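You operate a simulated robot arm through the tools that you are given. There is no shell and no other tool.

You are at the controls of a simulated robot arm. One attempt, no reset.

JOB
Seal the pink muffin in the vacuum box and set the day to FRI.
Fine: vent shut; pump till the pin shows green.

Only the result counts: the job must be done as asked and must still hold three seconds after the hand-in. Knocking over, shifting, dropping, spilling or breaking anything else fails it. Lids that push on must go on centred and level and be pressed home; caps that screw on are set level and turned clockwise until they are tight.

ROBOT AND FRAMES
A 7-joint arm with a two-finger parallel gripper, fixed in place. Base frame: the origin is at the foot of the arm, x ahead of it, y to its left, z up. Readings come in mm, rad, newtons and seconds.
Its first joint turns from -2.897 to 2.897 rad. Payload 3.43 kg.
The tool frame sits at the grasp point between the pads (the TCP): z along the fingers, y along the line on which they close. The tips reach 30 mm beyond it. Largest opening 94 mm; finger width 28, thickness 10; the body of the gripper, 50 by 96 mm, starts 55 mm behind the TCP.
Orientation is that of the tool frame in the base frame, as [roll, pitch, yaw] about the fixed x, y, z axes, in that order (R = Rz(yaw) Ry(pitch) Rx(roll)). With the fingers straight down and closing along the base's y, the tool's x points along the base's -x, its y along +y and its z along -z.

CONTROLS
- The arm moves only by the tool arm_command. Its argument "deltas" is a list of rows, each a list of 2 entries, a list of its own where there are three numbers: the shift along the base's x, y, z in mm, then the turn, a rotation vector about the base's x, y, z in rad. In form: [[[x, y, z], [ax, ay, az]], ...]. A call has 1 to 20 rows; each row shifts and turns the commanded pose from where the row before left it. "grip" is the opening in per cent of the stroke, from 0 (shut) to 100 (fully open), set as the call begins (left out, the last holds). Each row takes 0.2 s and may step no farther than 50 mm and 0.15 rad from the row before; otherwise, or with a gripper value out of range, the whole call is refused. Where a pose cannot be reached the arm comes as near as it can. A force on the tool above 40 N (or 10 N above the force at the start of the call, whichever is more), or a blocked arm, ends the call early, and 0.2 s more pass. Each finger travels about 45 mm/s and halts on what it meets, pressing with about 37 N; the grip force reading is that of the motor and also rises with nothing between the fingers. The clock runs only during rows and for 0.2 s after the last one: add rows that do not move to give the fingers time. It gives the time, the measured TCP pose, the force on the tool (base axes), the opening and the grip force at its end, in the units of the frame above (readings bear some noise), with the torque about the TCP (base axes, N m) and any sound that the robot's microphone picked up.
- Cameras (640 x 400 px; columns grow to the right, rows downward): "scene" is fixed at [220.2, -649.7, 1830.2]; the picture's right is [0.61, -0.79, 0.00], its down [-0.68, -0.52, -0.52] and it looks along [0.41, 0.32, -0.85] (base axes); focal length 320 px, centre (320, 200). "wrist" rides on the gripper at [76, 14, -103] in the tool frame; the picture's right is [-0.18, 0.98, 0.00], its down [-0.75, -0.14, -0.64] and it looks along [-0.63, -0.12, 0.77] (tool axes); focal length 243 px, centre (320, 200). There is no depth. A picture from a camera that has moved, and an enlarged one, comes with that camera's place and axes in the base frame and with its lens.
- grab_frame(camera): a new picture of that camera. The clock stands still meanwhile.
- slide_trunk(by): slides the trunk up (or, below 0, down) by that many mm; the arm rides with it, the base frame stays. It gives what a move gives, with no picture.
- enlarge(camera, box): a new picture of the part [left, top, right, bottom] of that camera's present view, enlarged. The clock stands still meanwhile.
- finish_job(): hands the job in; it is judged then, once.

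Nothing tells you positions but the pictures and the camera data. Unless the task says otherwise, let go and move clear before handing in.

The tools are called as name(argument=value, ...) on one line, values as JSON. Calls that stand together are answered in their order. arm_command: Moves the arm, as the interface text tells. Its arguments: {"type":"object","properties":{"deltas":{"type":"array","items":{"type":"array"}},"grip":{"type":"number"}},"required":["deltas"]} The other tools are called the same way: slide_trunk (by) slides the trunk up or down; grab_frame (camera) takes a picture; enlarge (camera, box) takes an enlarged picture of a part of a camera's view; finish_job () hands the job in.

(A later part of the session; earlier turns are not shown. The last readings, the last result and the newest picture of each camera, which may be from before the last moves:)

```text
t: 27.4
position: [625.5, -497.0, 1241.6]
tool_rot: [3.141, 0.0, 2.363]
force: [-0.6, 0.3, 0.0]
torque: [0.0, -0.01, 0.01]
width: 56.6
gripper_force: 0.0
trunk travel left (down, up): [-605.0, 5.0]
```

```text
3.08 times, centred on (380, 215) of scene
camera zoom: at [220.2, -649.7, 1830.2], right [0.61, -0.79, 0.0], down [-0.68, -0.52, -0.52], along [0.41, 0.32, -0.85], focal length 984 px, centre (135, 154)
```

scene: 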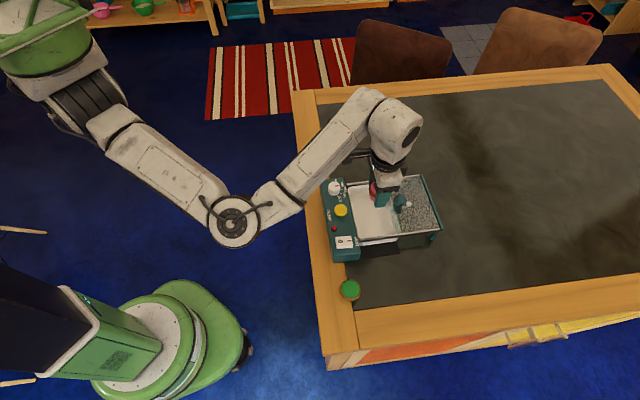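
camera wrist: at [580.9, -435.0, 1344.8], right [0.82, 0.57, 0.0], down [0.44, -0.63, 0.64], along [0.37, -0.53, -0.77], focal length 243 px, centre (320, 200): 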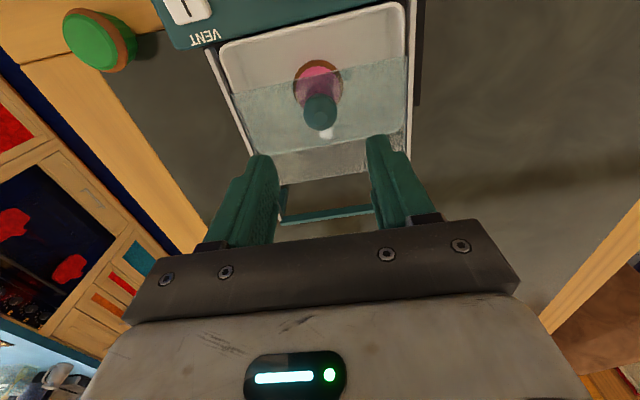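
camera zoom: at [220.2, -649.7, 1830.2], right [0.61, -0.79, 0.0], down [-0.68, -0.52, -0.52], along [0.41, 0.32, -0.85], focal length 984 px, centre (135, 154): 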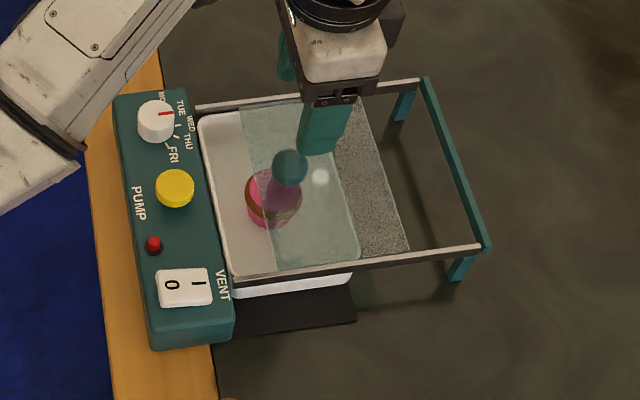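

enlarge(camera="scene", box=[340, 180, 400, 240])

enlarge(camera="wrist", box=[200, 0, 440, 150])

grab_frame(camera="scene")

```text
6.67 times, centred on (370, 210) of scene
camera zoom: at [220.2, -649.7, 1830.2], right [0.61, -0.79, 0.0], down [-0.68, -0.52, -0.52], along [0.41, 0.32, -0.85], focal length 2133 px, centre (-13, 133)
```

zoom: 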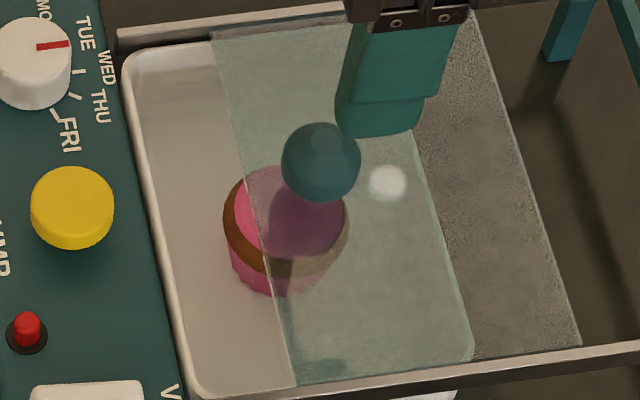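

```text
2.67 times, centred on (320, 75) of wrist
camera zoom: at [580.9, -435.0, 1344.8], right [0.82, 0.57, 0.0], down [0.44, -0.63, 0.64], along [0.37, -0.53, -0.77], focal length 647 px, centre (320, 533)
```

zoom: 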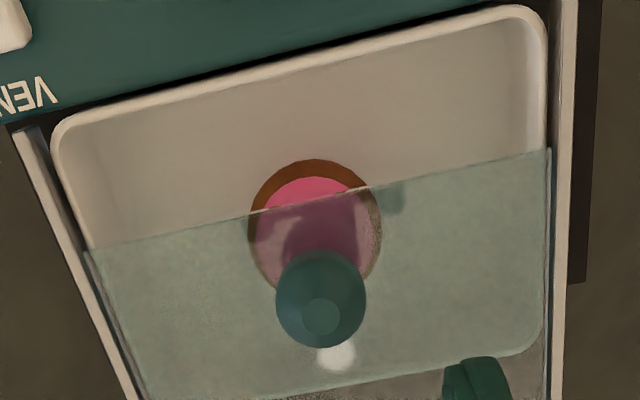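

```text
taken
```

scene: 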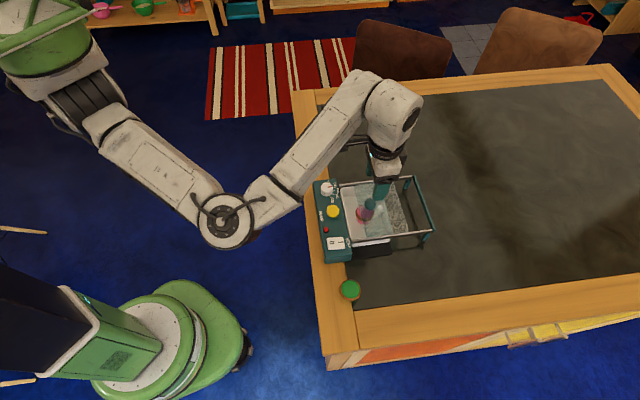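

The muffin hasn't shifted in the tray and the glass clears it, with about 35 mm of slide left. Instead of gripping, I'll push the knob gently from behind with the fingers closed, so nothing binds sideways.

arm_command(deltas=[[[13, -12.5, 0], [0, 0, 0]], [[12.7, -12.5, 0], [0, 0, 0]], [[0, 0, -30], [0, 0, 0]], [[0, 0, -30], [0, 0, 0]], [[0, 0, 0], [0, 0, 0]], [[0, 0, 0], [0, 0, 0]]], grip=0)

grab_frame(camera="wrist")

```text
t: 28.8
position: [652.5, -522.7, 1183.3]
tool_rot: [3.141, 0.001, 2.361]
force: [1.4, 0.1, 0.6]
torque: [0.01, -0.01, 0.01]
width: 0.1
gripper_force: 33.1
trunk travel left (down, up): [-605.0, 5.0]
```

```text
taken
camera wrist: at [607.9, -460.5, 1285.6], right [0.82, 0.57, 0.0], down [0.44, -0.63, 0.64], along [0.37, -0.53, -0.77], focal length 243 px, centre (320, 200)
```

wrist: 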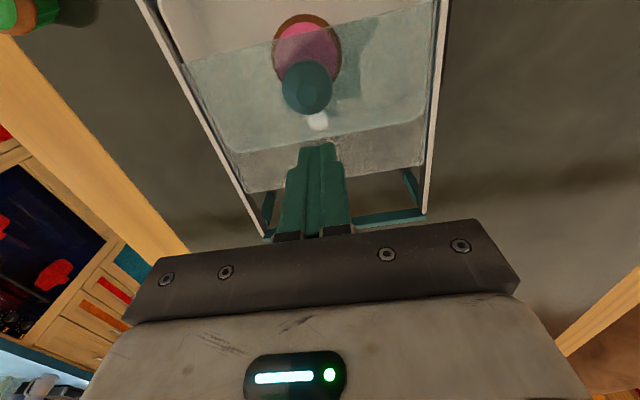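

arm_command(deltas=[[[0, 0, -20], [0, 0, 0]], [[0, 0, -15], [0, 0, 0]], [[0, 0, -9], [0, 0, 0]], [[0, 0, 0], [0, 0, 0]]])

grab_frame(camera="wrist")

enlarge(camera="scene", box=[310, 150, 450, 280])

```text
t: 29.8
position: [650.5, -523.4, 1139.0]
tool_rot: [-3.141, 0.004, 2.363]
force: [0.7, -0.3, 14.9]
torque: [0.16, 0.08, -0.04]
width: 0.0
gripper_force: 33.3
trunk travel left (down, up): [-605.0, 5.0]
```

```text
taken
camera wrist: at [606.6, -460.2, 1241.8], right [0.82, 0.57, 0.0], down [0.44, -0.63, 0.64], along [0.37, -0.53, -0.76], focal length 243 px, centre (320, 200)
```

wrist: 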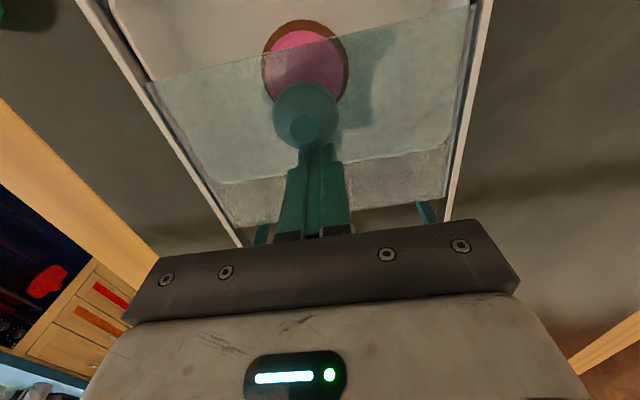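

```text
3.08 times, centred on (380, 215) of scene
camera zoom: at [220.2, -649.7, 1830.2], right [0.61, -0.79, 0.0], down [-0.68, -0.52, -0.52], along [0.41, 0.32, -0.85], focal length 984 px, centre (135, 154)
```

zoom: 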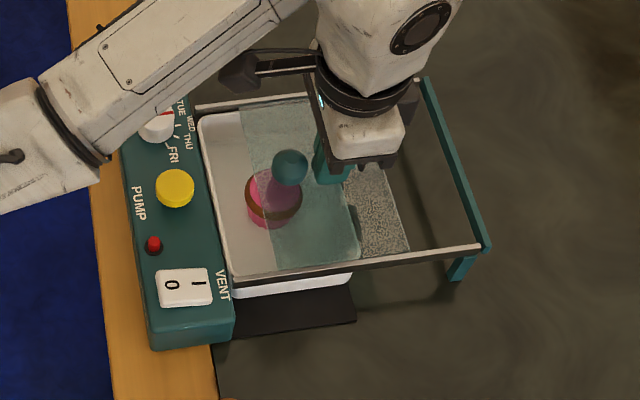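

The fingertips touched the glass, so its top is at z of about 1109 and my earlier grip was probably pressing on it. I'll raise 5 mm and push the knob slowly.

arm_command(deltas=[[[0, 0, 3], [0, 0, 0]], [[0, 0, 3], [0, 0, 0]], [[0, 0, 0], [0, 0, 0]]])

arm_command(deltas=[[[-1.44, 1.39, 0], [0, 0, 0]], [[-1.44, 1.39, 0], [0, 0, 0]], [[-1.44, 1.39, 0], [0, 0, 0]], [[-1.08, 1.04, 0], [0, 0, 0]], [[-1.08, 1.04, 0], [0, 0, 0]]])

enlarge(camera="scene", box=[310, 150, 450, 280])

grab_frame(camera="wrist")

```text
t: 30.6
position: [649.8, -522.2, 1143.0]
tool_rot: [3.141, 0.0, 2.362]
force: [-0.5, -0.1, 0.4]
torque: [-0.01, -0.01, 0.0]
width: 0.2
gripper_force: 33.1
trunk travel left (down, up): [-605.0, 5.0]
```

```text
t: 31.8
position: [643.1, -515.8, 1142.5]
tool_rot: [-3.14, 0.0, 2.362]
force: [-0.2, -0.1, -0.4]
torque: [0.0, 0.0, 0.01]
width: 0.0
gripper_force: 32.9
trunk travel left (down, up): [-605.0, 5.0]
```

```text
3.08 times, centred on (380, 215) of scene
camera zoom: at [220.2, -649.7, 1830.2], right [0.61, -0.79, 0.0], down [-0.68, -0.52, -0.52], along [0.41, 0.32, -0.85], focal length 984 px, centre (135, 154)
```

zoom: 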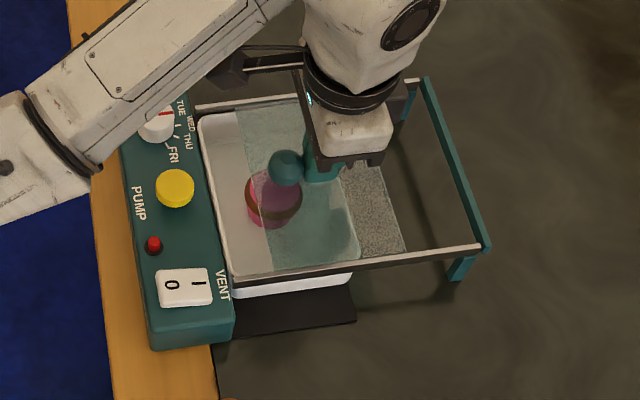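

```text
taken
camera wrist: at [600.2, -453.2, 1246.8], right [0.82, 0.57, 0.0], down [0.44, -0.63, 0.64], along [0.37, -0.53, -0.77], focal length 243 px, centre (320, 200)
```

wrist: 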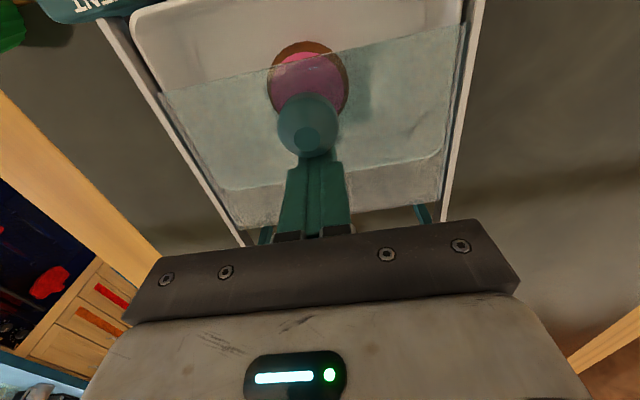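

The box stays put and the lid moves freely, so I'll keep pushing slowly.

arm_command(deltas=[[[-1.44, 1.39, 0], [0, 0, 0]], [[-1.44, 1.39, 0], [0, 0, 0]], [[-1.44, 1.39, 0], [0, 0, 0]], [[-1.44, 1.39, 0], [0, 0, 0]], [[-1.44, 1.39, 0], [0, 0, 0]], [[-1.44, 1.39, 0], [0, 0, 0]]])

enlarge(camera="scene", box=[310, 150, 450, 280])

grab_frame(camera="wrist")

```text
t: 33.2
position: [635.3, -507.5, 1143.8]
tool_rot: [3.141, 0.001, 2.362]
force: [0.5, 0.5, -0.1]
torque: [0.01, -0.01, 0.0]
width: 0.1
gripper_force: 33.2
trunk travel left (down, up): [-605.0, 5.0]
```

```text
3.08 times, centred on (380, 215) of scene
camera zoom: at [220.2, -649.7, 1830.2], right [0.61, -0.79, 0.0], down [-0.68, -0.52, -0.52], along [0.41, 0.32, -0.85], focal length 984 px, centre (135, 154)
```

zoom: 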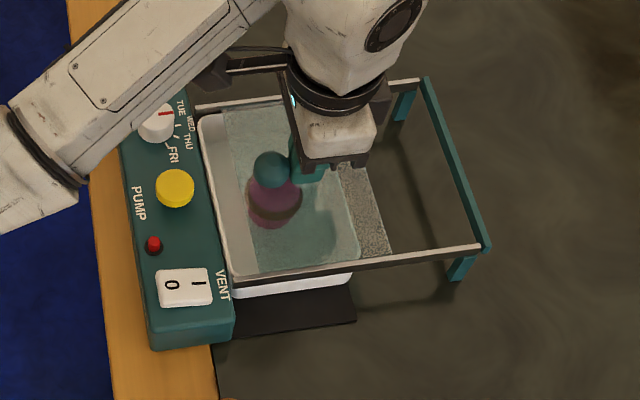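

```text
taken
camera wrist: at [591.7, -444.5, 1247.0], right [0.82, 0.57, 0.0], down [0.44, -0.63, 0.64], along [0.37, -0.53, -0.77], focal length 243 px, centre (320, 200)
```

wrist: 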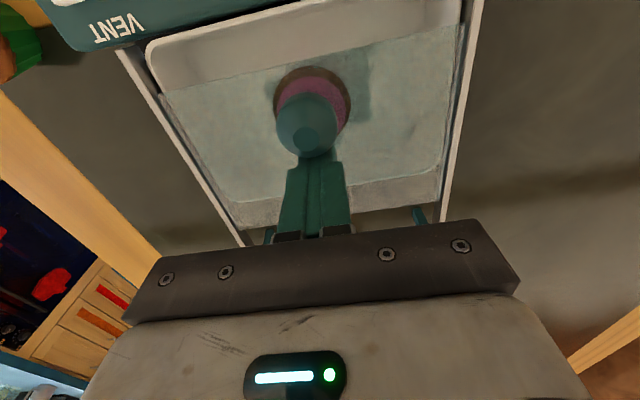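

arm_command(deltas=[[[-1.44, 1.39, 0], [0, 0, 0]], [[-1.44, 1.39, 0], [0, 0, 0]], [[-1.44, 1.39, 0], [0, 0, 0]], [[-1.44, 1.39, 0], [0, 0, 0]], [[-1.44, 1.39, 0], [0, 0, 0]], [[-1.08, 1.04, 0], [0, 0, 0]]])

enlarge(camera="scene", box=[310, 150, 450, 280])

enlarge(camera="wrist", box=[80, 0, 500, 240])

```text
t: 34.6
position: [627.9, -499.4, 1143.8]
tool_rot: [3.141, 0.001, 2.361]
force: [0.6, 0.3, 0.8]
torque: [-0.02, 0.0, -0.04]
width: 0.0
gripper_force: 32.4
trunk travel left (down, up): [-605.0, 5.0]
```

```text
3.08 times, centred on (380, 215) of scene
camera zoom: at [220.2, -649.7, 1830.2], right [0.61, -0.79, 0.0], down [-0.68, -0.52, -0.52], along [0.41, 0.32, -0.85], focal length 984 px, centre (135, 154)
```

zoom: 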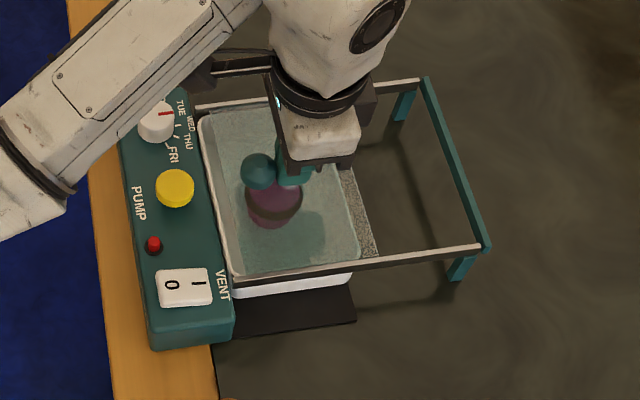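

```text
1.52 times, centred on (290, 120) of wrist
camera zoom: at [583.7, -436.7, 1246.7], right [0.82, 0.57, 0.0], down [0.44, -0.63, 0.64], along [0.37, -0.53, -0.77], focal length 370 px, centre (366, 322)
```

zoom: 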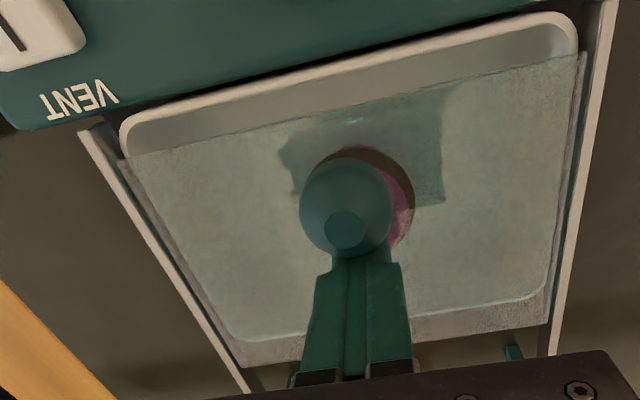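

arm_command(deltas=[[[-1.44, 1.39, 0], [0, 0, 0]], [[-1.44, 1.39, 0], [0, 0, 0]], [[-1.08, 1.04, 0], [0, 0, 0]], [[-0.72, 0.69, 0], [0, 0, 0]], [[-0.72, 0.69, 0], [0, 0, 0]]])

enlarge(camera="scene", box=[310, 150, 450, 280])

enlarge(camera="wrist", box=[80, 0, 500, 240])

```text
t: 35.8
position: [622.8, -495.9, 1142.8]
tool_rot: [-3.141, 0.0, 2.36]
force: [0.6, -0.3, -0.6]
torque: [-0.01, 0.02, 0.02]
width: 0.2
gripper_force: 32.8
trunk travel left (down, up): [-605.0, 5.0]
```

```text
3.08 times, centred on (380, 215) of scene
camera zoom: at [220.2, -649.7, 1830.2], right [0.61, -0.79, 0.0], down [-0.68, -0.52, -0.52], along [0.41, 0.32, -0.85], focal length 984 px, centre (135, 154)
```

zoom: 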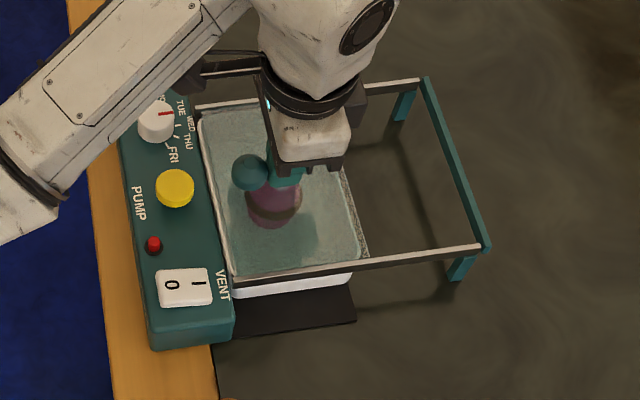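

```text
1.52 times, centred on (290, 120) of wrist
camera zoom: at [578.3, -431.7, 1246.7], right [0.82, 0.57, 0.0], down [0.44, -0.63, 0.64], along [0.37, -0.53, -0.77], focal length 370 px, centre (366, 322)
```

zoom: 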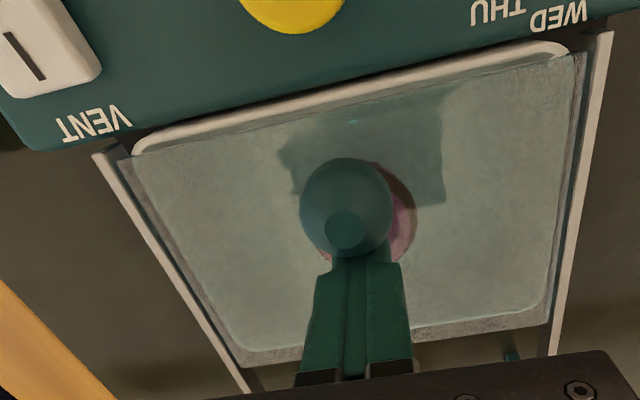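

arm_command(deltas=[[[-0.72, 0.69, 0], [0, 0, 0]], [[-0.72, 0.69, 0], [0, 0, 0]], [[-0.72, 0.69, 0], [0, 0, 0]]])

arm_command(deltas=[[[-0.5, 0.49, 0], [0, 0, 0]], [[-0.5, 0.49, 0], [0, 0, 0]]])

enlarge(camera="scene", box=[310, 150, 450, 280])

enlarge(camera="wrist", box=[80, 0, 500, 240])

```text
t: 36.6
position: [620.1, -491.6, 1143.6]
tool_rot: [-3.142, -0.002, 2.363]
force: [-0.5, -0.2, -0.2]
torque: [0.0, 0.0, 0.0]
width: 0.0
gripper_force: 33.0
trunk travel left (down, up): [-605.0, 5.0]
```

```text
t: 37.2
position: [619.2, -492.0, 1144.4]
tool_rot: [-3.141, 0.001, 2.362]
force: [3.5, -4.0, 0.3]
torque: [0.0, -0.12, 0.02]
width: 0.3
gripper_force: 33.0
trunk travel left (down, up): [-605.0, 5.0]
```

```text
3.08 times, centred on (380, 215) of scene
camera zoom: at [220.2, -649.7, 1830.2], right [0.61, -0.79, 0.0], down [-0.68, -0.52, -0.52], along [0.41, 0.32, -0.85], focal length 984 px, centre (135, 154)
```

zoom: 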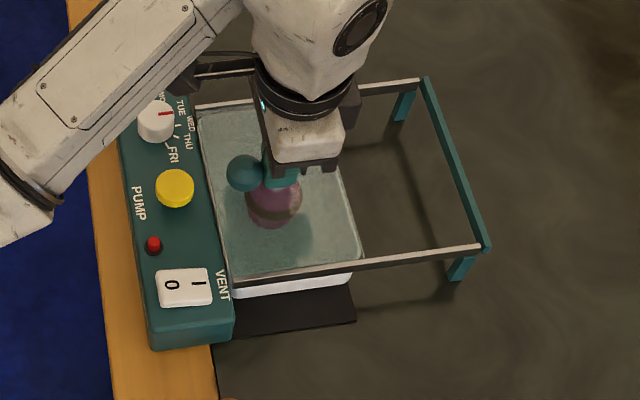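

```text
1.52 times, centred on (290, 120) of wrist
camera zoom: at [575.2, -428.9, 1246.5], right [0.82, 0.57, 0.0], down [0.44, -0.63, 0.64], along [0.37, -0.53, -0.77], focal length 370 px, centre (366, 322)
```

zoom: 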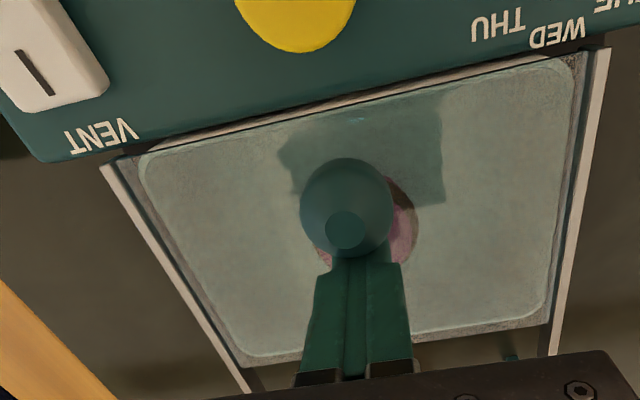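

arm_command(deltas=[[[-0.3, 0.29, 0], [0, 0, 0]], [[0, 0, 0], [0, 0, 0]]])

enlarge(camera="wrist", box=[100, 20, 340, 140])

enlarge(camera="scene", box=[340, 180, 400, 240])

```text
t: 37.8
position: [619.8, -491.9, 1143.4]
tool_rot: [-3.141, 0.001, 2.362]
force: [4.5, -4.4, -0.2]
torque: [-0.04, -0.05, 0.02]
width: 0.0
gripper_force: 33.0
trunk travel left (down, up): [-605.0, 5.0]
```

```text
2.67 times, centred on (220, 80) of wrist
camera zoom: at [574.9, -428.5, 1246.7], right [0.82, 0.57, 0.0], down [0.44, -0.63, 0.64], along [0.37, -0.53, -0.77], focal length 647 px, centre (587, 520)
```

zoom: 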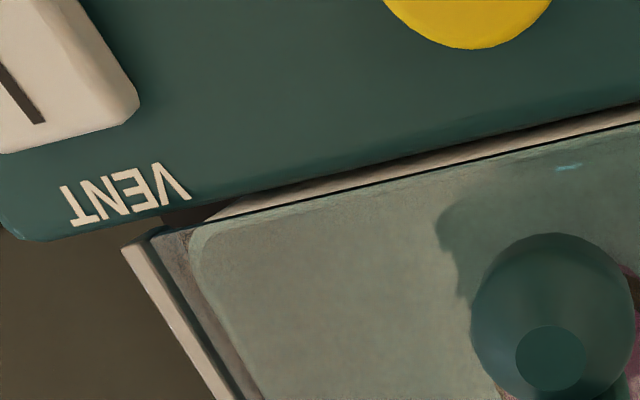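

```text
6.67 times, centred on (370, 210) of scene
camera zoom: at [220.2, -649.7, 1830.2], right [0.61, -0.79, 0.0], down [-0.68, -0.52, -0.52], along [0.41, 0.32, -0.85], focal length 2133 px, centre (-13, 133)
```

zoom: 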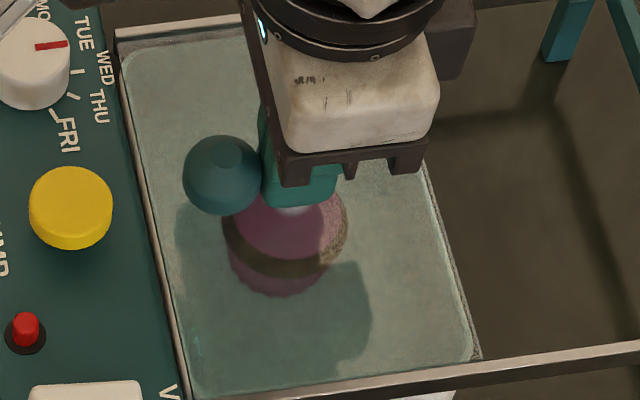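

The lid is against its stop (about 6 N) and covers the whole tray, with the box unmoved during this push. I'll back off, rise and inspect the panel, starting with the rocker's state.

arm_command(deltas=[[[2.2, -2.1, 0], [0, 0, 0]], [[2.2, -2.1, 0], [0, 0, 0]], [[0, 0, 25], [0, 0, 0]], [[0, 0, 40], [0, 0, 0]], [[-15, 0, 40], [0, 0, 0]], [[-15, 10, 0], [0, 0, 0]], [[0, 0, 0], [0, 0, 0]]])

grab_frame(camera="wrist")

enlarge(camera="wrist", box=[160, 0, 480, 200])

enlarge(camera="scene", box=[310, 150, 450, 280])

```text
t: 39.4
position: [591.7, -485.2, 1247.8]
tool_rot: [3.141, 0.0, 2.362]
force: [0.6, 0.2, -0.4]
torque: [0.01, -0.01, 0.0]
width: 0.0
gripper_force: 32.4
trunk travel left (down, up): [-605.0, 5.0]
```

```text
taken
camera wrist: at [549.1, -422.0, 1352.1], right [0.82, 0.57, 0.0], down [0.44, -0.63, 0.64], along [0.37, -0.53, -0.77], focal length 243 px, centre (320, 200)
```

wrist: 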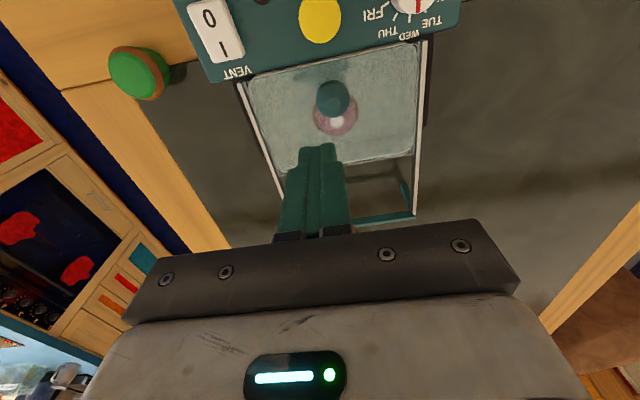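

```text
2.00 times, centred on (320, 100) of wrist
camera zoom: at [549.1, -422.0, 1352.1], right [0.82, 0.57, 0.0], down [0.44, -0.63, 0.64], along [0.37, -0.53, -0.77], focal length 485 px, centre (320, 400)
```

zoom: 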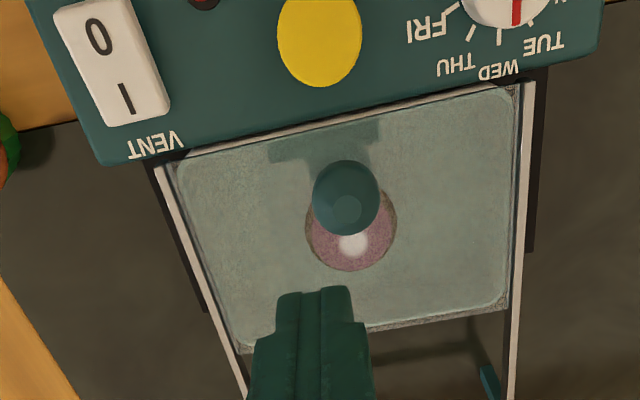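

```text
3.08 times, centred on (380, 215) of scene
camera zoom: at [220.2, -649.7, 1830.2], right [0.61, -0.79, 0.0], down [-0.68, -0.52, -0.52], along [0.41, 0.32, -0.85], focal length 984 px, centre (135, 154)
```

zoom: 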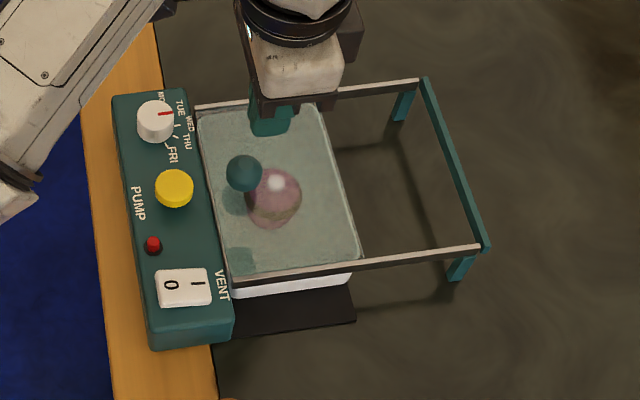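

The lid is fully closed over the muffin. I'll move back toward the robot for a close look at the rocker, pin, button and dial.

arm_command(deltas=[[[-16, 16, 0], [0, 0, 0]], [[-16, 16, 0], [0, 0, 0]], [[-16, 16, 0], [0, 0, 0]], [[0, 0, 0], [0, 0, 0]]])

grab_frame(camera="wrist")

enlarge(camera="wrist", box=[160, 20, 300, 140])

enlarge(camera="wrist", box=[320, 0, 460, 120])

```text
t: 40.4
position: [545.6, -438.3, 1248.5]
tool_rot: [-3.141, 0.001, 2.362]
force: [1.0, -0.1, -0.7]
torque: [0.02, 0.0, -0.01]
width: 0.1
gripper_force: 32.9
trunk travel left (down, up): [-605.0, 5.0]
```

```text
taken
camera wrist: at [501.5, -374.5, 1352.0], right [0.82, 0.57, 0.0], down [0.44, -0.63, 0.64], along [0.37, -0.53, -0.77], focal length 243 px, centre (320, 200)
```

wrist: 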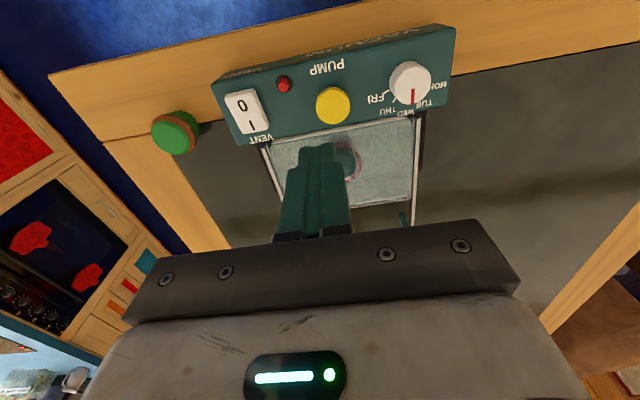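

```text
3.33 times, centred on (230, 80) of wrist
camera zoom: at [501.5, -374.5, 1352.0], right [0.82, 0.57, 0.0], down [0.44, -0.63, 0.64], along [0.37, -0.53, -0.77], focal length 809 px, centre (620, 600)
```

zoom: 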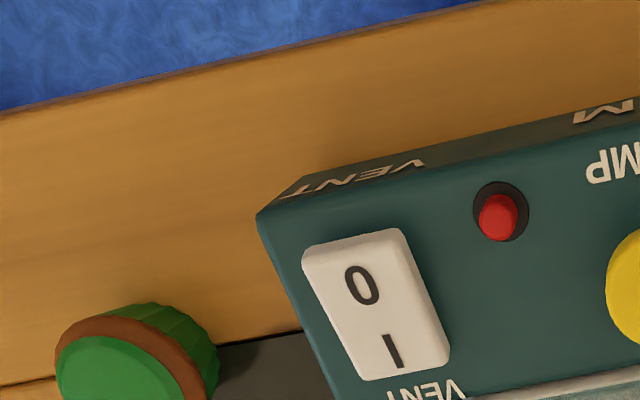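

```text
3.33 times, centred on (390, 60) of wrist
camera zoom: at [501.5, -374.5, 1352.0], right [0.82, 0.57, 0.0], down [0.44, -0.63, 0.64], along [0.37, -0.53, -0.77], focal length 809 px, centre (87, 667)
```

zoom: 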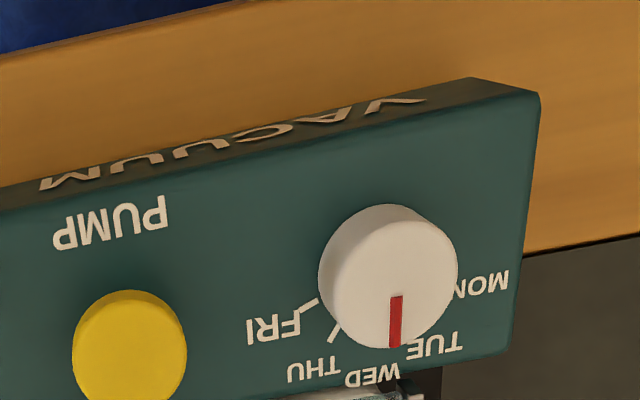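

enlarge(camera="wrist", box=[210, 65, 300, 150])

enlarge(camera="scene", box=[320, 220, 360, 250])

```text
4.71 times, centred on (255, 108) of wrist
camera zoom: at [501.5, -374.5, 1352.0], right [0.82, 0.57, 0.0], down [0.44, -0.63, 0.64], along [0.37, -0.53, -0.77], focal length 1142 px, centre (626, 635)
```

zoom: 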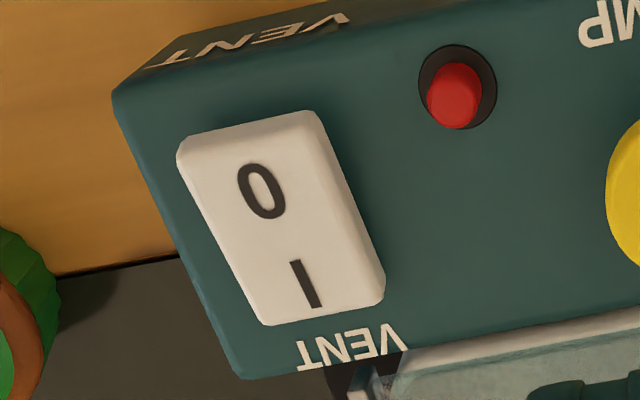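

```text
13.33 times, centred on (340, 235) of scene
camera zoom: at [220.2, -649.7, 1830.2], right [0.61, -0.79, 0.0], down [-0.68, -0.52, -0.52], along [0.41, 0.32, -0.85], focal length 4265 px, centre (53, -267)
```

zoom: 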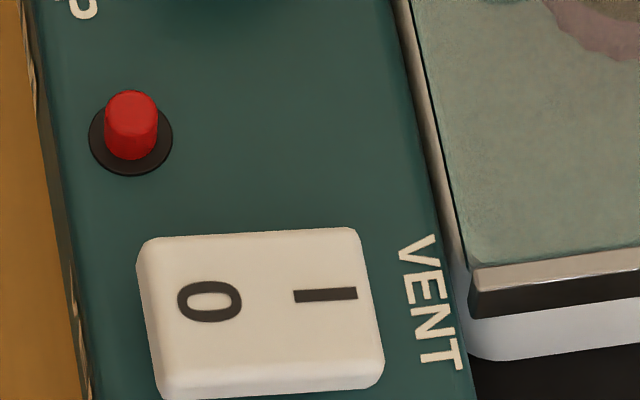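

The 0 end of the rocker faces me and the I end faces the tray, and the pin is red. I'll hover over the 0 end near (480,-475) with the fingers closed, ready to press it.

arm_command(deltas=[[[-21.7, -12.4, 0], [0, 0, 0]], [[-21.7, -12.4, 0], [0, 0, 0]], [[-21.7, -12.4, 0], [0, 0, 0]], [[0, 0, -24], [0, 0, 0]], [[0, 0, -24], [0, 0, 0]], [[0, 0, -22], [0, 0, 0]], [[0, 0, 0], [0, 0, 0]]])

grab_frame(camera="wrist")

enlarge(camera="scene", box=[310, 190, 390, 270])

```text
t: 42.0
position: [481.1, -475.8, 1178.6]
tool_rot: [3.141, -0.001, 2.362]
force: [0.5, 0.4, -0.6]
torque: [0.01, 0.02, 0.0]
width: 0.0
gripper_force: 33.6
trunk travel left (down, up): [-605.0, 5.0]
```

```text
taken
camera wrist: at [437.0, -412.1, 1281.5], right [0.82, 0.57, 0.0], down [0.44, -0.63, 0.64], along [0.37, -0.53, -0.77], focal length 243 px, centre (320, 200)
```

wrist: 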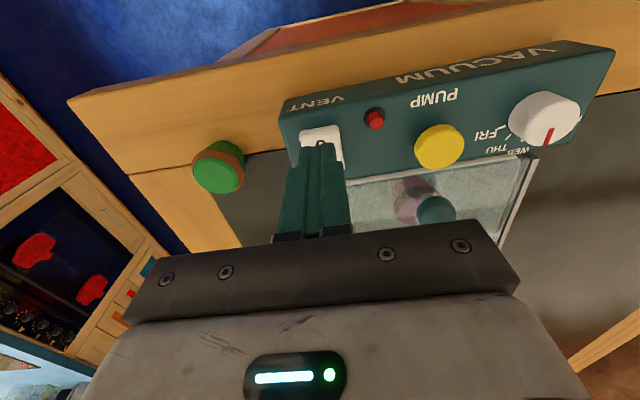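

```text
5.00 times, centred on (350, 230) of scene
camera zoom: at [220.2, -649.7, 1830.2], right [0.61, -0.79, 0.0], down [-0.68, -0.52, -0.52], along [0.41, 0.32, -0.85], focal length 1600 px, centre (170, 50)
```

zoom: 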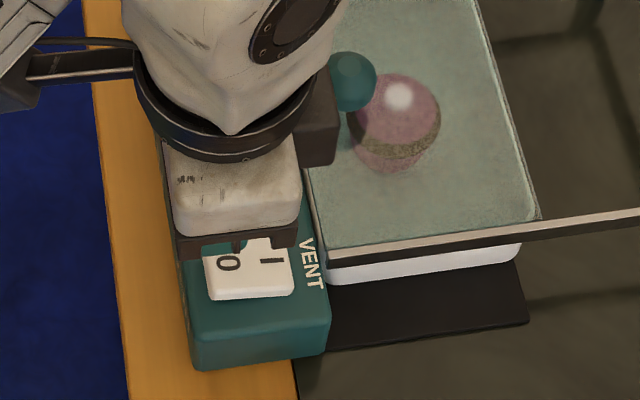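

enlarge(camera="wrist", box=[270, 90, 380, 180])

```text
4.44 times, centred on (325, 135) of wrist
camera zoom: at [437.0, -412.1, 1281.5], right [0.82, 0.57, 0.0], down [0.44, -0.63, 0.64], along [0.37, -0.53, -0.77], focal length 1078 px, centre (298, 489)
```

zoom: 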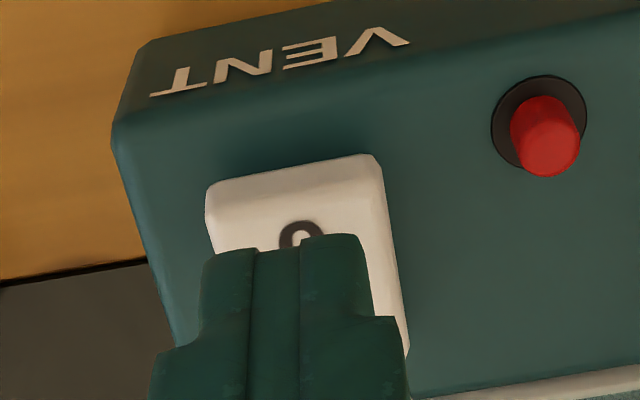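

Triangulating the markings gives "0" at z of about 1119 and "I" at about 1115 on a level panel, so the I end is pressed and the vent is open. I'll press the 0 end down carefully.

arm_command(deltas=[[[0, 0, -12], [0, 0, 0]], [[0, 0, -10], [0, 0, 0]], [[0, 0, -3], [0, 0, 0]], [[0, 0, 0], [0, 0, 0]]])

arm_command(deltas=[[[0, 0, -2], [0, 0, 0]], [[0, 0, -2], [0, 0, 0]]])

```text
t: 43.0
position: [480.2, -473.6, 1153.1]
tool_rot: [-3.141, 0.001, 2.359]
force: [0.0, -0.1, 0.3]
torque: [0.01, 0.0, 0.02]
width: 0.0
gripper_force: 33.0
trunk travel left (down, up): [-605.0, 5.0]
```

```text
t: 43.6
position: [480.4, -475.2, 1148.8]
tool_rot: [3.141, -0.001, 2.362]
force: [-0.6, -1.2, 0.3]
torque: [0.03, -0.01, 0.0]
width: 0.0
gripper_force: 33.1
trunk travel left (down, up): [-605.0, 5.0]
```

arm_command(deltas=[[[0, 0, -1.5], [0, 0, 0]], [[0, 0, -1.5], [0, 0, 0]]])

arm_command(deltas=[[[0, 0, -1], [0, 0, 0]], [[0, 0, -1], [0, 0, 0]]])

enlarge(camera="wrist", box=[270, 90, 380, 180])

```text
t: 44.2
position: [479.7, -474.5, 1145.8]
tool_rot: [3.141, 0.001, 2.36]
force: [-0.1, -0.6, 1.2]
torque: [0.0, 0.01, -0.02]
width: 0.0
gripper_force: 33.2
trunk travel left (down, up): [-605.0, 5.0]
```

```text
t: 44.8
position: [480.6, -473.3, 1145.4]
tool_rot: [3.141, 0.003, 2.362]
force: [-1.2, 2.1, 9.3]
torque: [-0.01, -0.05, -0.01]
width: 0.0
gripper_force: 33.1
trunk travel left (down, up): [-605.0, 5.0]
```

```text
4.44 times, centred on (325, 135) of wrist
camera zoom: at [435.8, -410.8, 1248.3], right [0.82, 0.57, 0.0], down [0.44, -0.63, 0.64], along [0.37, -0.53, -0.77], focal length 1078 px, centre (298, 489)
```

zoom: 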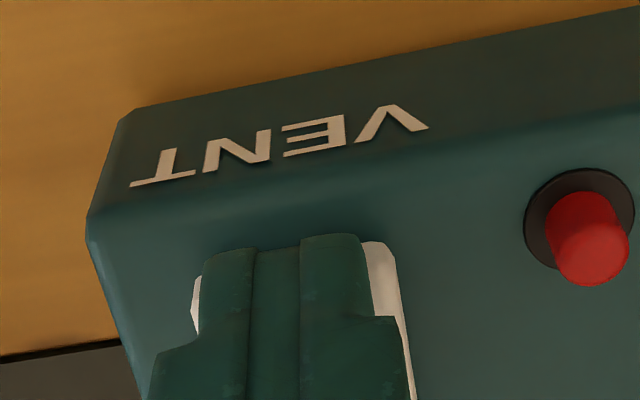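

arm_command(deltas=[[[0, 0, -1], [0, 0, 0]], [[0, 0, -0.5], [0, 0, 0]]])

arm_command(deltas=[[[0, 0, -0.7], [0, 0, 0]], [[0, 0, 0], [0, 0, 0]]])

enlarge(camera="wrist", box=[270, 90, 380, 180])

```text
t: 45.4
position: [479.6, -473.4, 1145.1]
tool_rot: [-3.14, 0.0, 2.362]
force: [-8.0, 9.7, 22.5]
torque: [0.08, 0.01, 0.11]
width: 0.0
gripper_force: 32.6
trunk travel left (down, up): [-605.0, 5.0]
```

```text
t: 46.2
position: [479.6, -474.6, 1143.9]
tool_rot: [-3.138, 0.003, 2.363]
force: [-5.3, 8.9, 17.6]
torque: [0.08, -0.04, 0.16]
width: 0.2
gripper_force: 32.7
trunk travel left (down, up): [-605.0, 5.0]
stopped in row 2: the force on the tool passed its limit at 40 N (the readings are from after the stop); the commanded pose is now the measured one
```

```text
4.44 times, centred on (325, 135) of wrist
camera zoom: at [435.0, -410.6, 1247.6], right [0.82, 0.57, 0.0], down [0.44, -0.63, 0.65], along [0.37, -0.53, -0.76], focal length 1078 px, centre (298, 489)
```

zoom: 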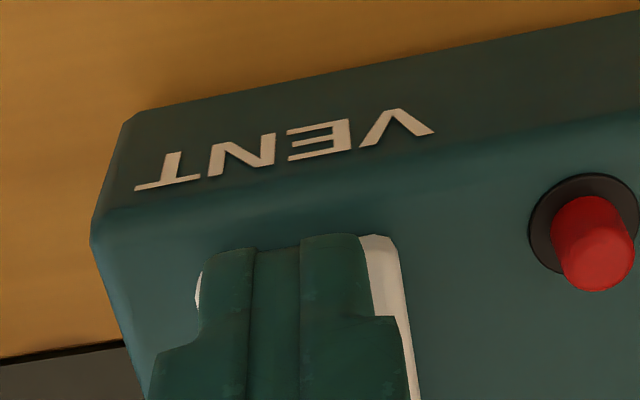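

The rocker is hard against its stop with the face sloping down toward the 0 end. I'll rise and check its state by triangulation.

arm_command(deltas=[[[0, 0, 5], [0, 0, 0]], [[0, 0, 30], [0, 0, 0]], [[0, 0, 35], [0, 0, 0]], [[0, 0, 35], [0, 0, 0]], [[21.7, 12.4, 0], [0, 0, 0]], [[21.7, 12.4, 0], [0, 0, 0]], [[21.7, 12.4, 0], [0, 0, 0]], [[0, 0, 0], [0, 0, 0]]])

enlarge(camera="wrist", box=[210, 65, 300, 150])

enlarge(camera="scene", box=[320, 220, 360, 250])

enlarge(camera="scene", box=[310, 150, 450, 280])

```text
t: 48.0
position: [544.9, -437.1, 1246.1]
tool_rot: [-3.14, 0.001, 2.361]
force: [-0.3, 0.2, -0.3]
torque: [0.0, -0.02, 0.01]
width: 0.0
gripper_force: 33.7
trunk travel left (down, up): [-605.0, 5.0]
```

```text
4.71 times, centred on (255, 108) of wrist
camera zoom: at [500.6, -373.6, 1350.6], right [0.82, 0.57, 0.0], down [0.44, -0.63, 0.64], along [0.37, -0.53, -0.77], focal length 1142 px, centre (626, 635)
```

zoom: 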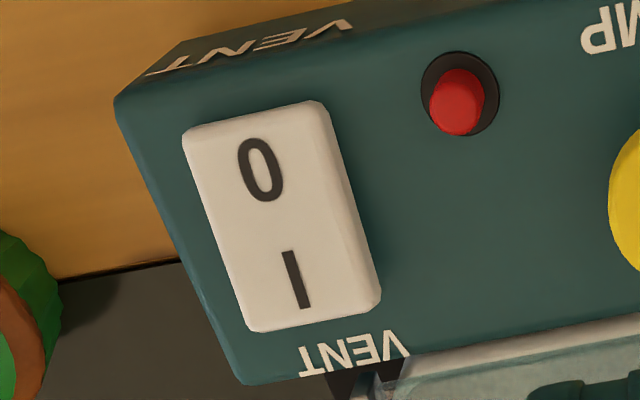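

```text
13.33 times, centred on (340, 235) of scene
camera zoom: at [220.2, -649.7, 1830.2], right [0.61, -0.79, 0.0], down [-0.68, -0.52, -0.52], along [0.41, 0.32, -0.85], focal length 4265 px, centre (53, -267)
```

zoom: 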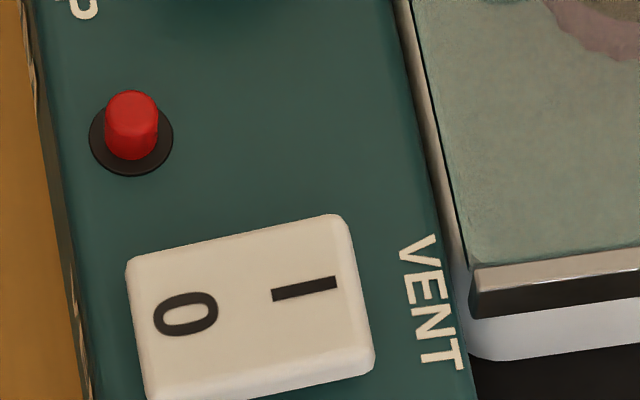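

```text
3.08 times, centred on (380, 215) of scene
camera zoom: at [220.2, -649.7, 1830.2], right [0.61, -0.79, 0.0], down [-0.68, -0.52, -0.52], along [0.41, 0.32, -0.85], focal length 984 px, centre (135, 154)
```

zoom: 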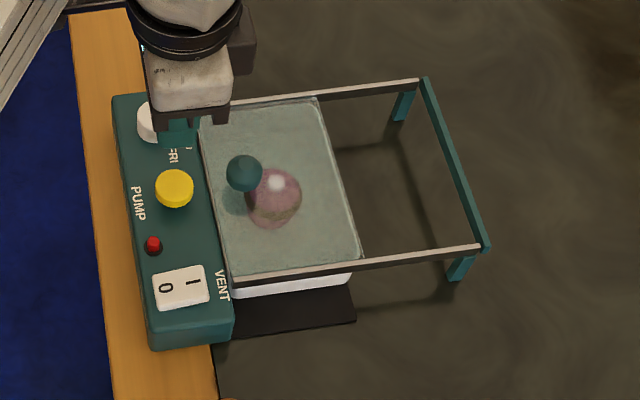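

The rocker flipped: 0 is down, so the vent is shut, and the box hasn't moved. Next is the pump button near (556,-431), which I'll approach from above.

arm_command(deltas=[[[11, 5.7, 0], [0, 0, 0]], [[0, 0, -30], [0, 0, 0]], [[0, 0, -30], [0, 0, 0]], [[0, 0, -25], [0, 0, 0]], [[0, 0, 0], [0, 0, 0]]])

grab_frame(camera="wrist")

enlarge(camera="scene", box=[310, 170, 390, 250])

```text
t: 49.2
position: [556.5, -431.2, 1164.4]
tool_rot: [-3.139, 0.002, 2.361]
force: [-0.6, 0.9, 0.4]
torque: [-0.01, -0.01, 0.0]
width: 0.0
gripper_force: 32.8
trunk travel left (down, up): [-605.0, 5.0]
```

```text
taken
camera wrist: at [512.0, -368.0, 1267.3], right [0.82, 0.57, 0.0], down [0.44, -0.63, 0.64], along [0.37, -0.53, -0.77], focal length 243 px, centre (320, 200)
```

wrist: 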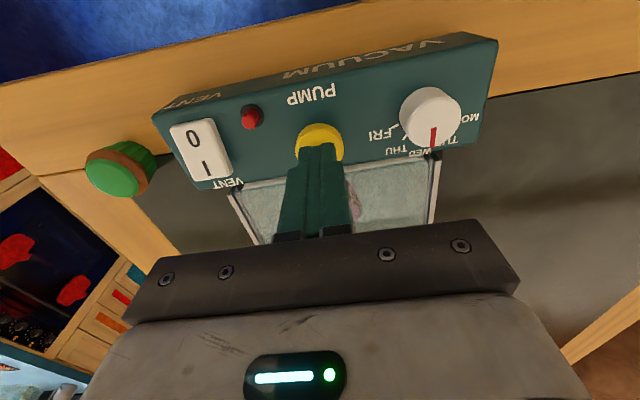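

```text
5.00 times, centred on (350, 210) of scene
camera zoom: at [220.2, -649.7, 1830.2], right [0.61, -0.79, 0.0], down [-0.68, -0.52, -0.52], along [0.41, 0.32, -0.85], focal length 1600 px, centre (170, 150)
```

zoom: 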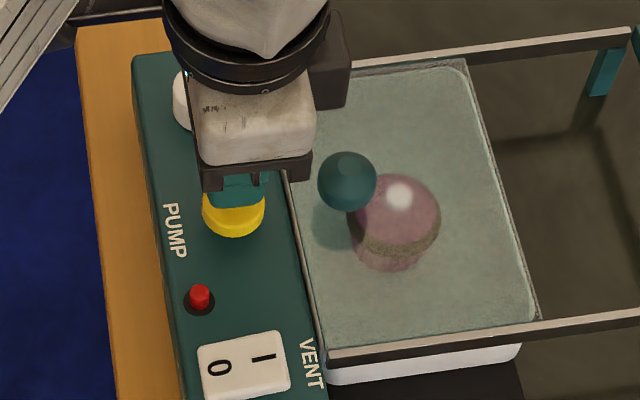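

arm_command(deltas=[[[0, 0, -6], [0, 0, 0]], [[0, 0, -5], [0, 0, 0]], [[0, 0, -3], [0, 0, 0]]])

arm_command(deltas=[[[0, 0, -2], [0, 0, 0]], [[0, 0, -2], [0, 0, 0]]])

enlarge(camera="scene", box=[320, 205, 360, 235])

```text
t: 50.0
position: [555.0, -430.3, 1149.9]
tool_rot: [-3.139, 0.0, 2.361]
force: [1.2, 0.8, 3.7]
torque: [0.11, -0.01, -0.07]
width: 0.0
gripper_force: 33.4
trunk travel left (down, up): [-605.0, 5.0]
```

```text
t: 50.6
position: [555.3, -431.6, 1144.5]
tool_rot: [-3.14, 0.003, 2.362]
force: [1.6, -0.6, 6.1]
torque: [0.01, 0.03, -0.05]
width: 0.0
gripper_force: 33.4
trunk travel left (down, up): [-605.0, 5.0]
heard: click
```

```text
13.33 times, centred on (340, 220) of scene
camera zoom: at [220.2, -649.7, 1830.2], right [0.61, -0.79, 0.0], down [-0.68, -0.52, -0.52], along [0.41, 0.32, -0.85], focal length 4265 px, centre (53, -67)
```

zoom: 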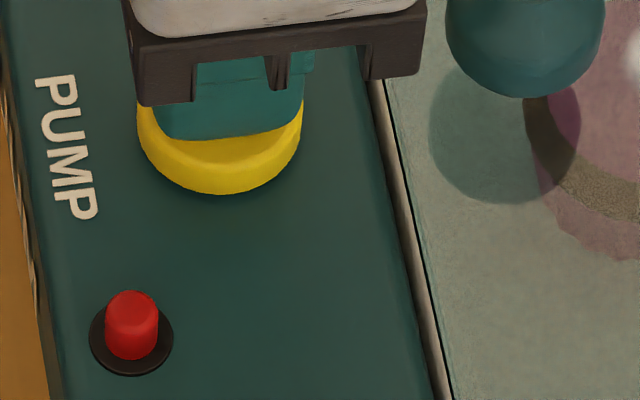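

I heard a click, which is one pump stroke. I'll release and check the pin before continuing.

arm_command(deltas=[[[0, 0, 5], [0, 0, 0]], [[0, 0, 4], [0, 0, 0]], [[0, 0, 0], [0, 0, 0]]])

enlarge(camera="scene", box=[320, 205, 360, 235])

arm_command(deltas=[[[0, 0, -4], [0, 0, 0]], [[0, 0, -3], [0, 0, 0]], [[0, 0, -2], [0, 0, 0]], [[0, 0, 0], [0, 0, 0]]])

enlarge(camera="scene", box=[320, 205, 360, 235])

```text
t: 51.4
position: [555.8, -430.8, 1154.5]
tool_rot: [3.14, 0.002, 2.363]
force: [-0.4, -0.2, 2.2]
torque: [0.03, 0.03, 0.02]
width: 0.2
gripper_force: 32.8
trunk travel left (down, up): [-605.0, 5.0]
```

```text
13.33 times, centred on (340, 220) of scene
camera zoom: at [220.2, -649.7, 1830.2], right [0.61, -0.79, 0.0], down [-0.68, -0.52, -0.52], along [0.41, 0.32, -0.85], focal length 4265 px, centre (53, -67)
```

zoom: 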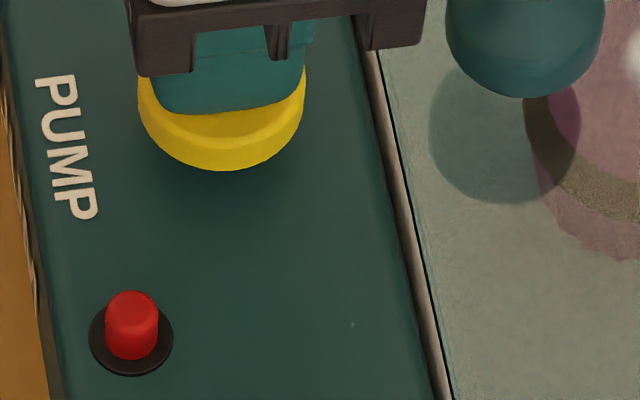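

```text
t: 52.4
position: [556.2, -431.3, 1145.2]
tool_rot: [3.141, 0.001, 2.362]
force: [1.3, 1.8, 4.5]
torque: [0.12, -0.02, -0.01]
width: 0.0
gripper_force: 33.2
trunk travel left (down, up): [-605.0, 5.0]
heard: click
```

```text
13.33 times, centred on (340, 220) of scene
camera zoom: at [220.2, -649.7, 1830.2], right [0.61, -0.79, 0.0], down [-0.68, -0.52, -0.52], along [0.41, 0.32, -0.85], focal length 4265 px, centre (53, -67)
```

zoom: 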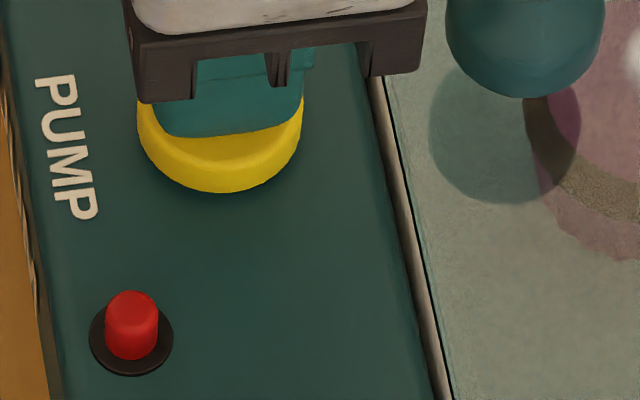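

Two clicks so far and the pin is still red. I'll keep pumping.

arm_command(deltas=[[[0, 0, 6], [0, 0, 0]], [[0, 0, 5], [0, 0, 0]], [[0, 0, 0], [0, 0, 0]], [[0, 0, -5], [0, 0, 0]], [[0, 0, -4], [0, 0, 0]], [[0, 0, -2.5], [0, 0, 0]], [[0, 0, 0], [0, 0, 0]]])

enlarge(camera="scene", box=[320, 205, 360, 235])

arm_command(deltas=[[[0, 0, 6], [0, 0, 0]], [[0, 0, 5.5], [0, 0, 0]], [[0, 0, 0], [0, 0, 0]], [[0, 0, -5], [0, 0, 0]], [[0, 0, -4], [0, 0, 0]], [[0, 0, -2.5], [0, 0, 0]], [[0, 0, 0], [0, 0, 0]]])

enlarge(camera="scene", box=[320, 205, 360, 235])

```text
t: 54.0
position: [556.7, -431.4, 1144.3]
tool_rot: [-3.14, 0.001, 2.362]
force: [-3.2, 0.9, 6.1]
torque: [0.07, 0.18, 0.04]
width: 0.1
gripper_force: 33.0
trunk travel left (down, up): [-605.0, 5.0]
heard: click
```

```text
13.33 times, centred on (340, 220) of scene
camera zoom: at [220.2, -649.7, 1830.2], right [0.61, -0.79, 0.0], down [-0.68, -0.52, -0.52], along [0.41, 0.32, -0.85], focal length 4265 px, centre (53, -67)
```

zoom: 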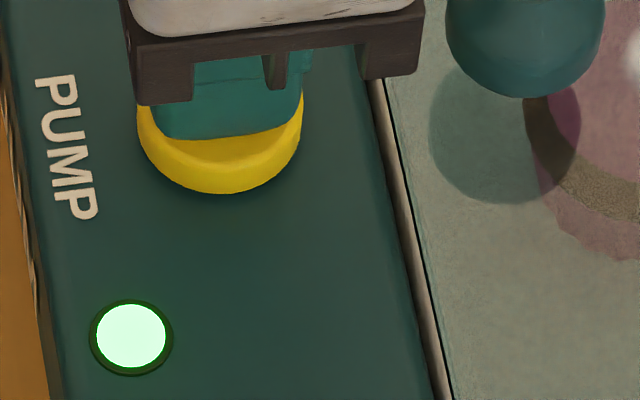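

```text
t: 55.6
position: [555.9, -431.4, 1144.0]
tool_rot: [-3.141, 0.0, 2.361]
force: [2.9, -0.1, 6.2]
torque: [0.1, -0.07, -0.06]
width: 0.0
gripper_force: 32.9
trunk travel left (down, up): [-605.0, 5.0]
heard: click
```

```text
13.33 times, centred on (340, 220) of scene
camera zoom: at [220.2, -649.7, 1830.2], right [0.61, -0.79, 0.0], down [-0.68, -0.52, -0.52], along [0.41, 0.32, -0.85], focal length 4265 px, centre (53, -67)
```

zoom: 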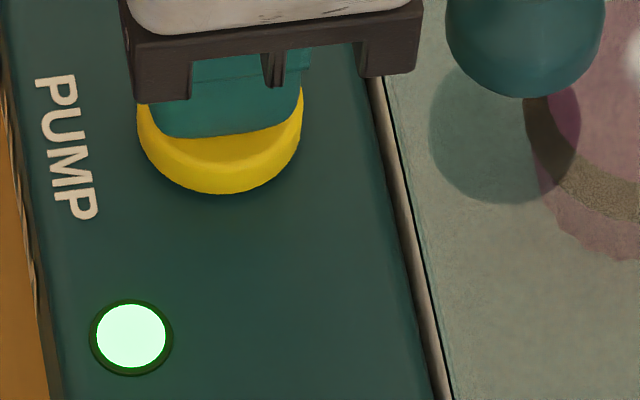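

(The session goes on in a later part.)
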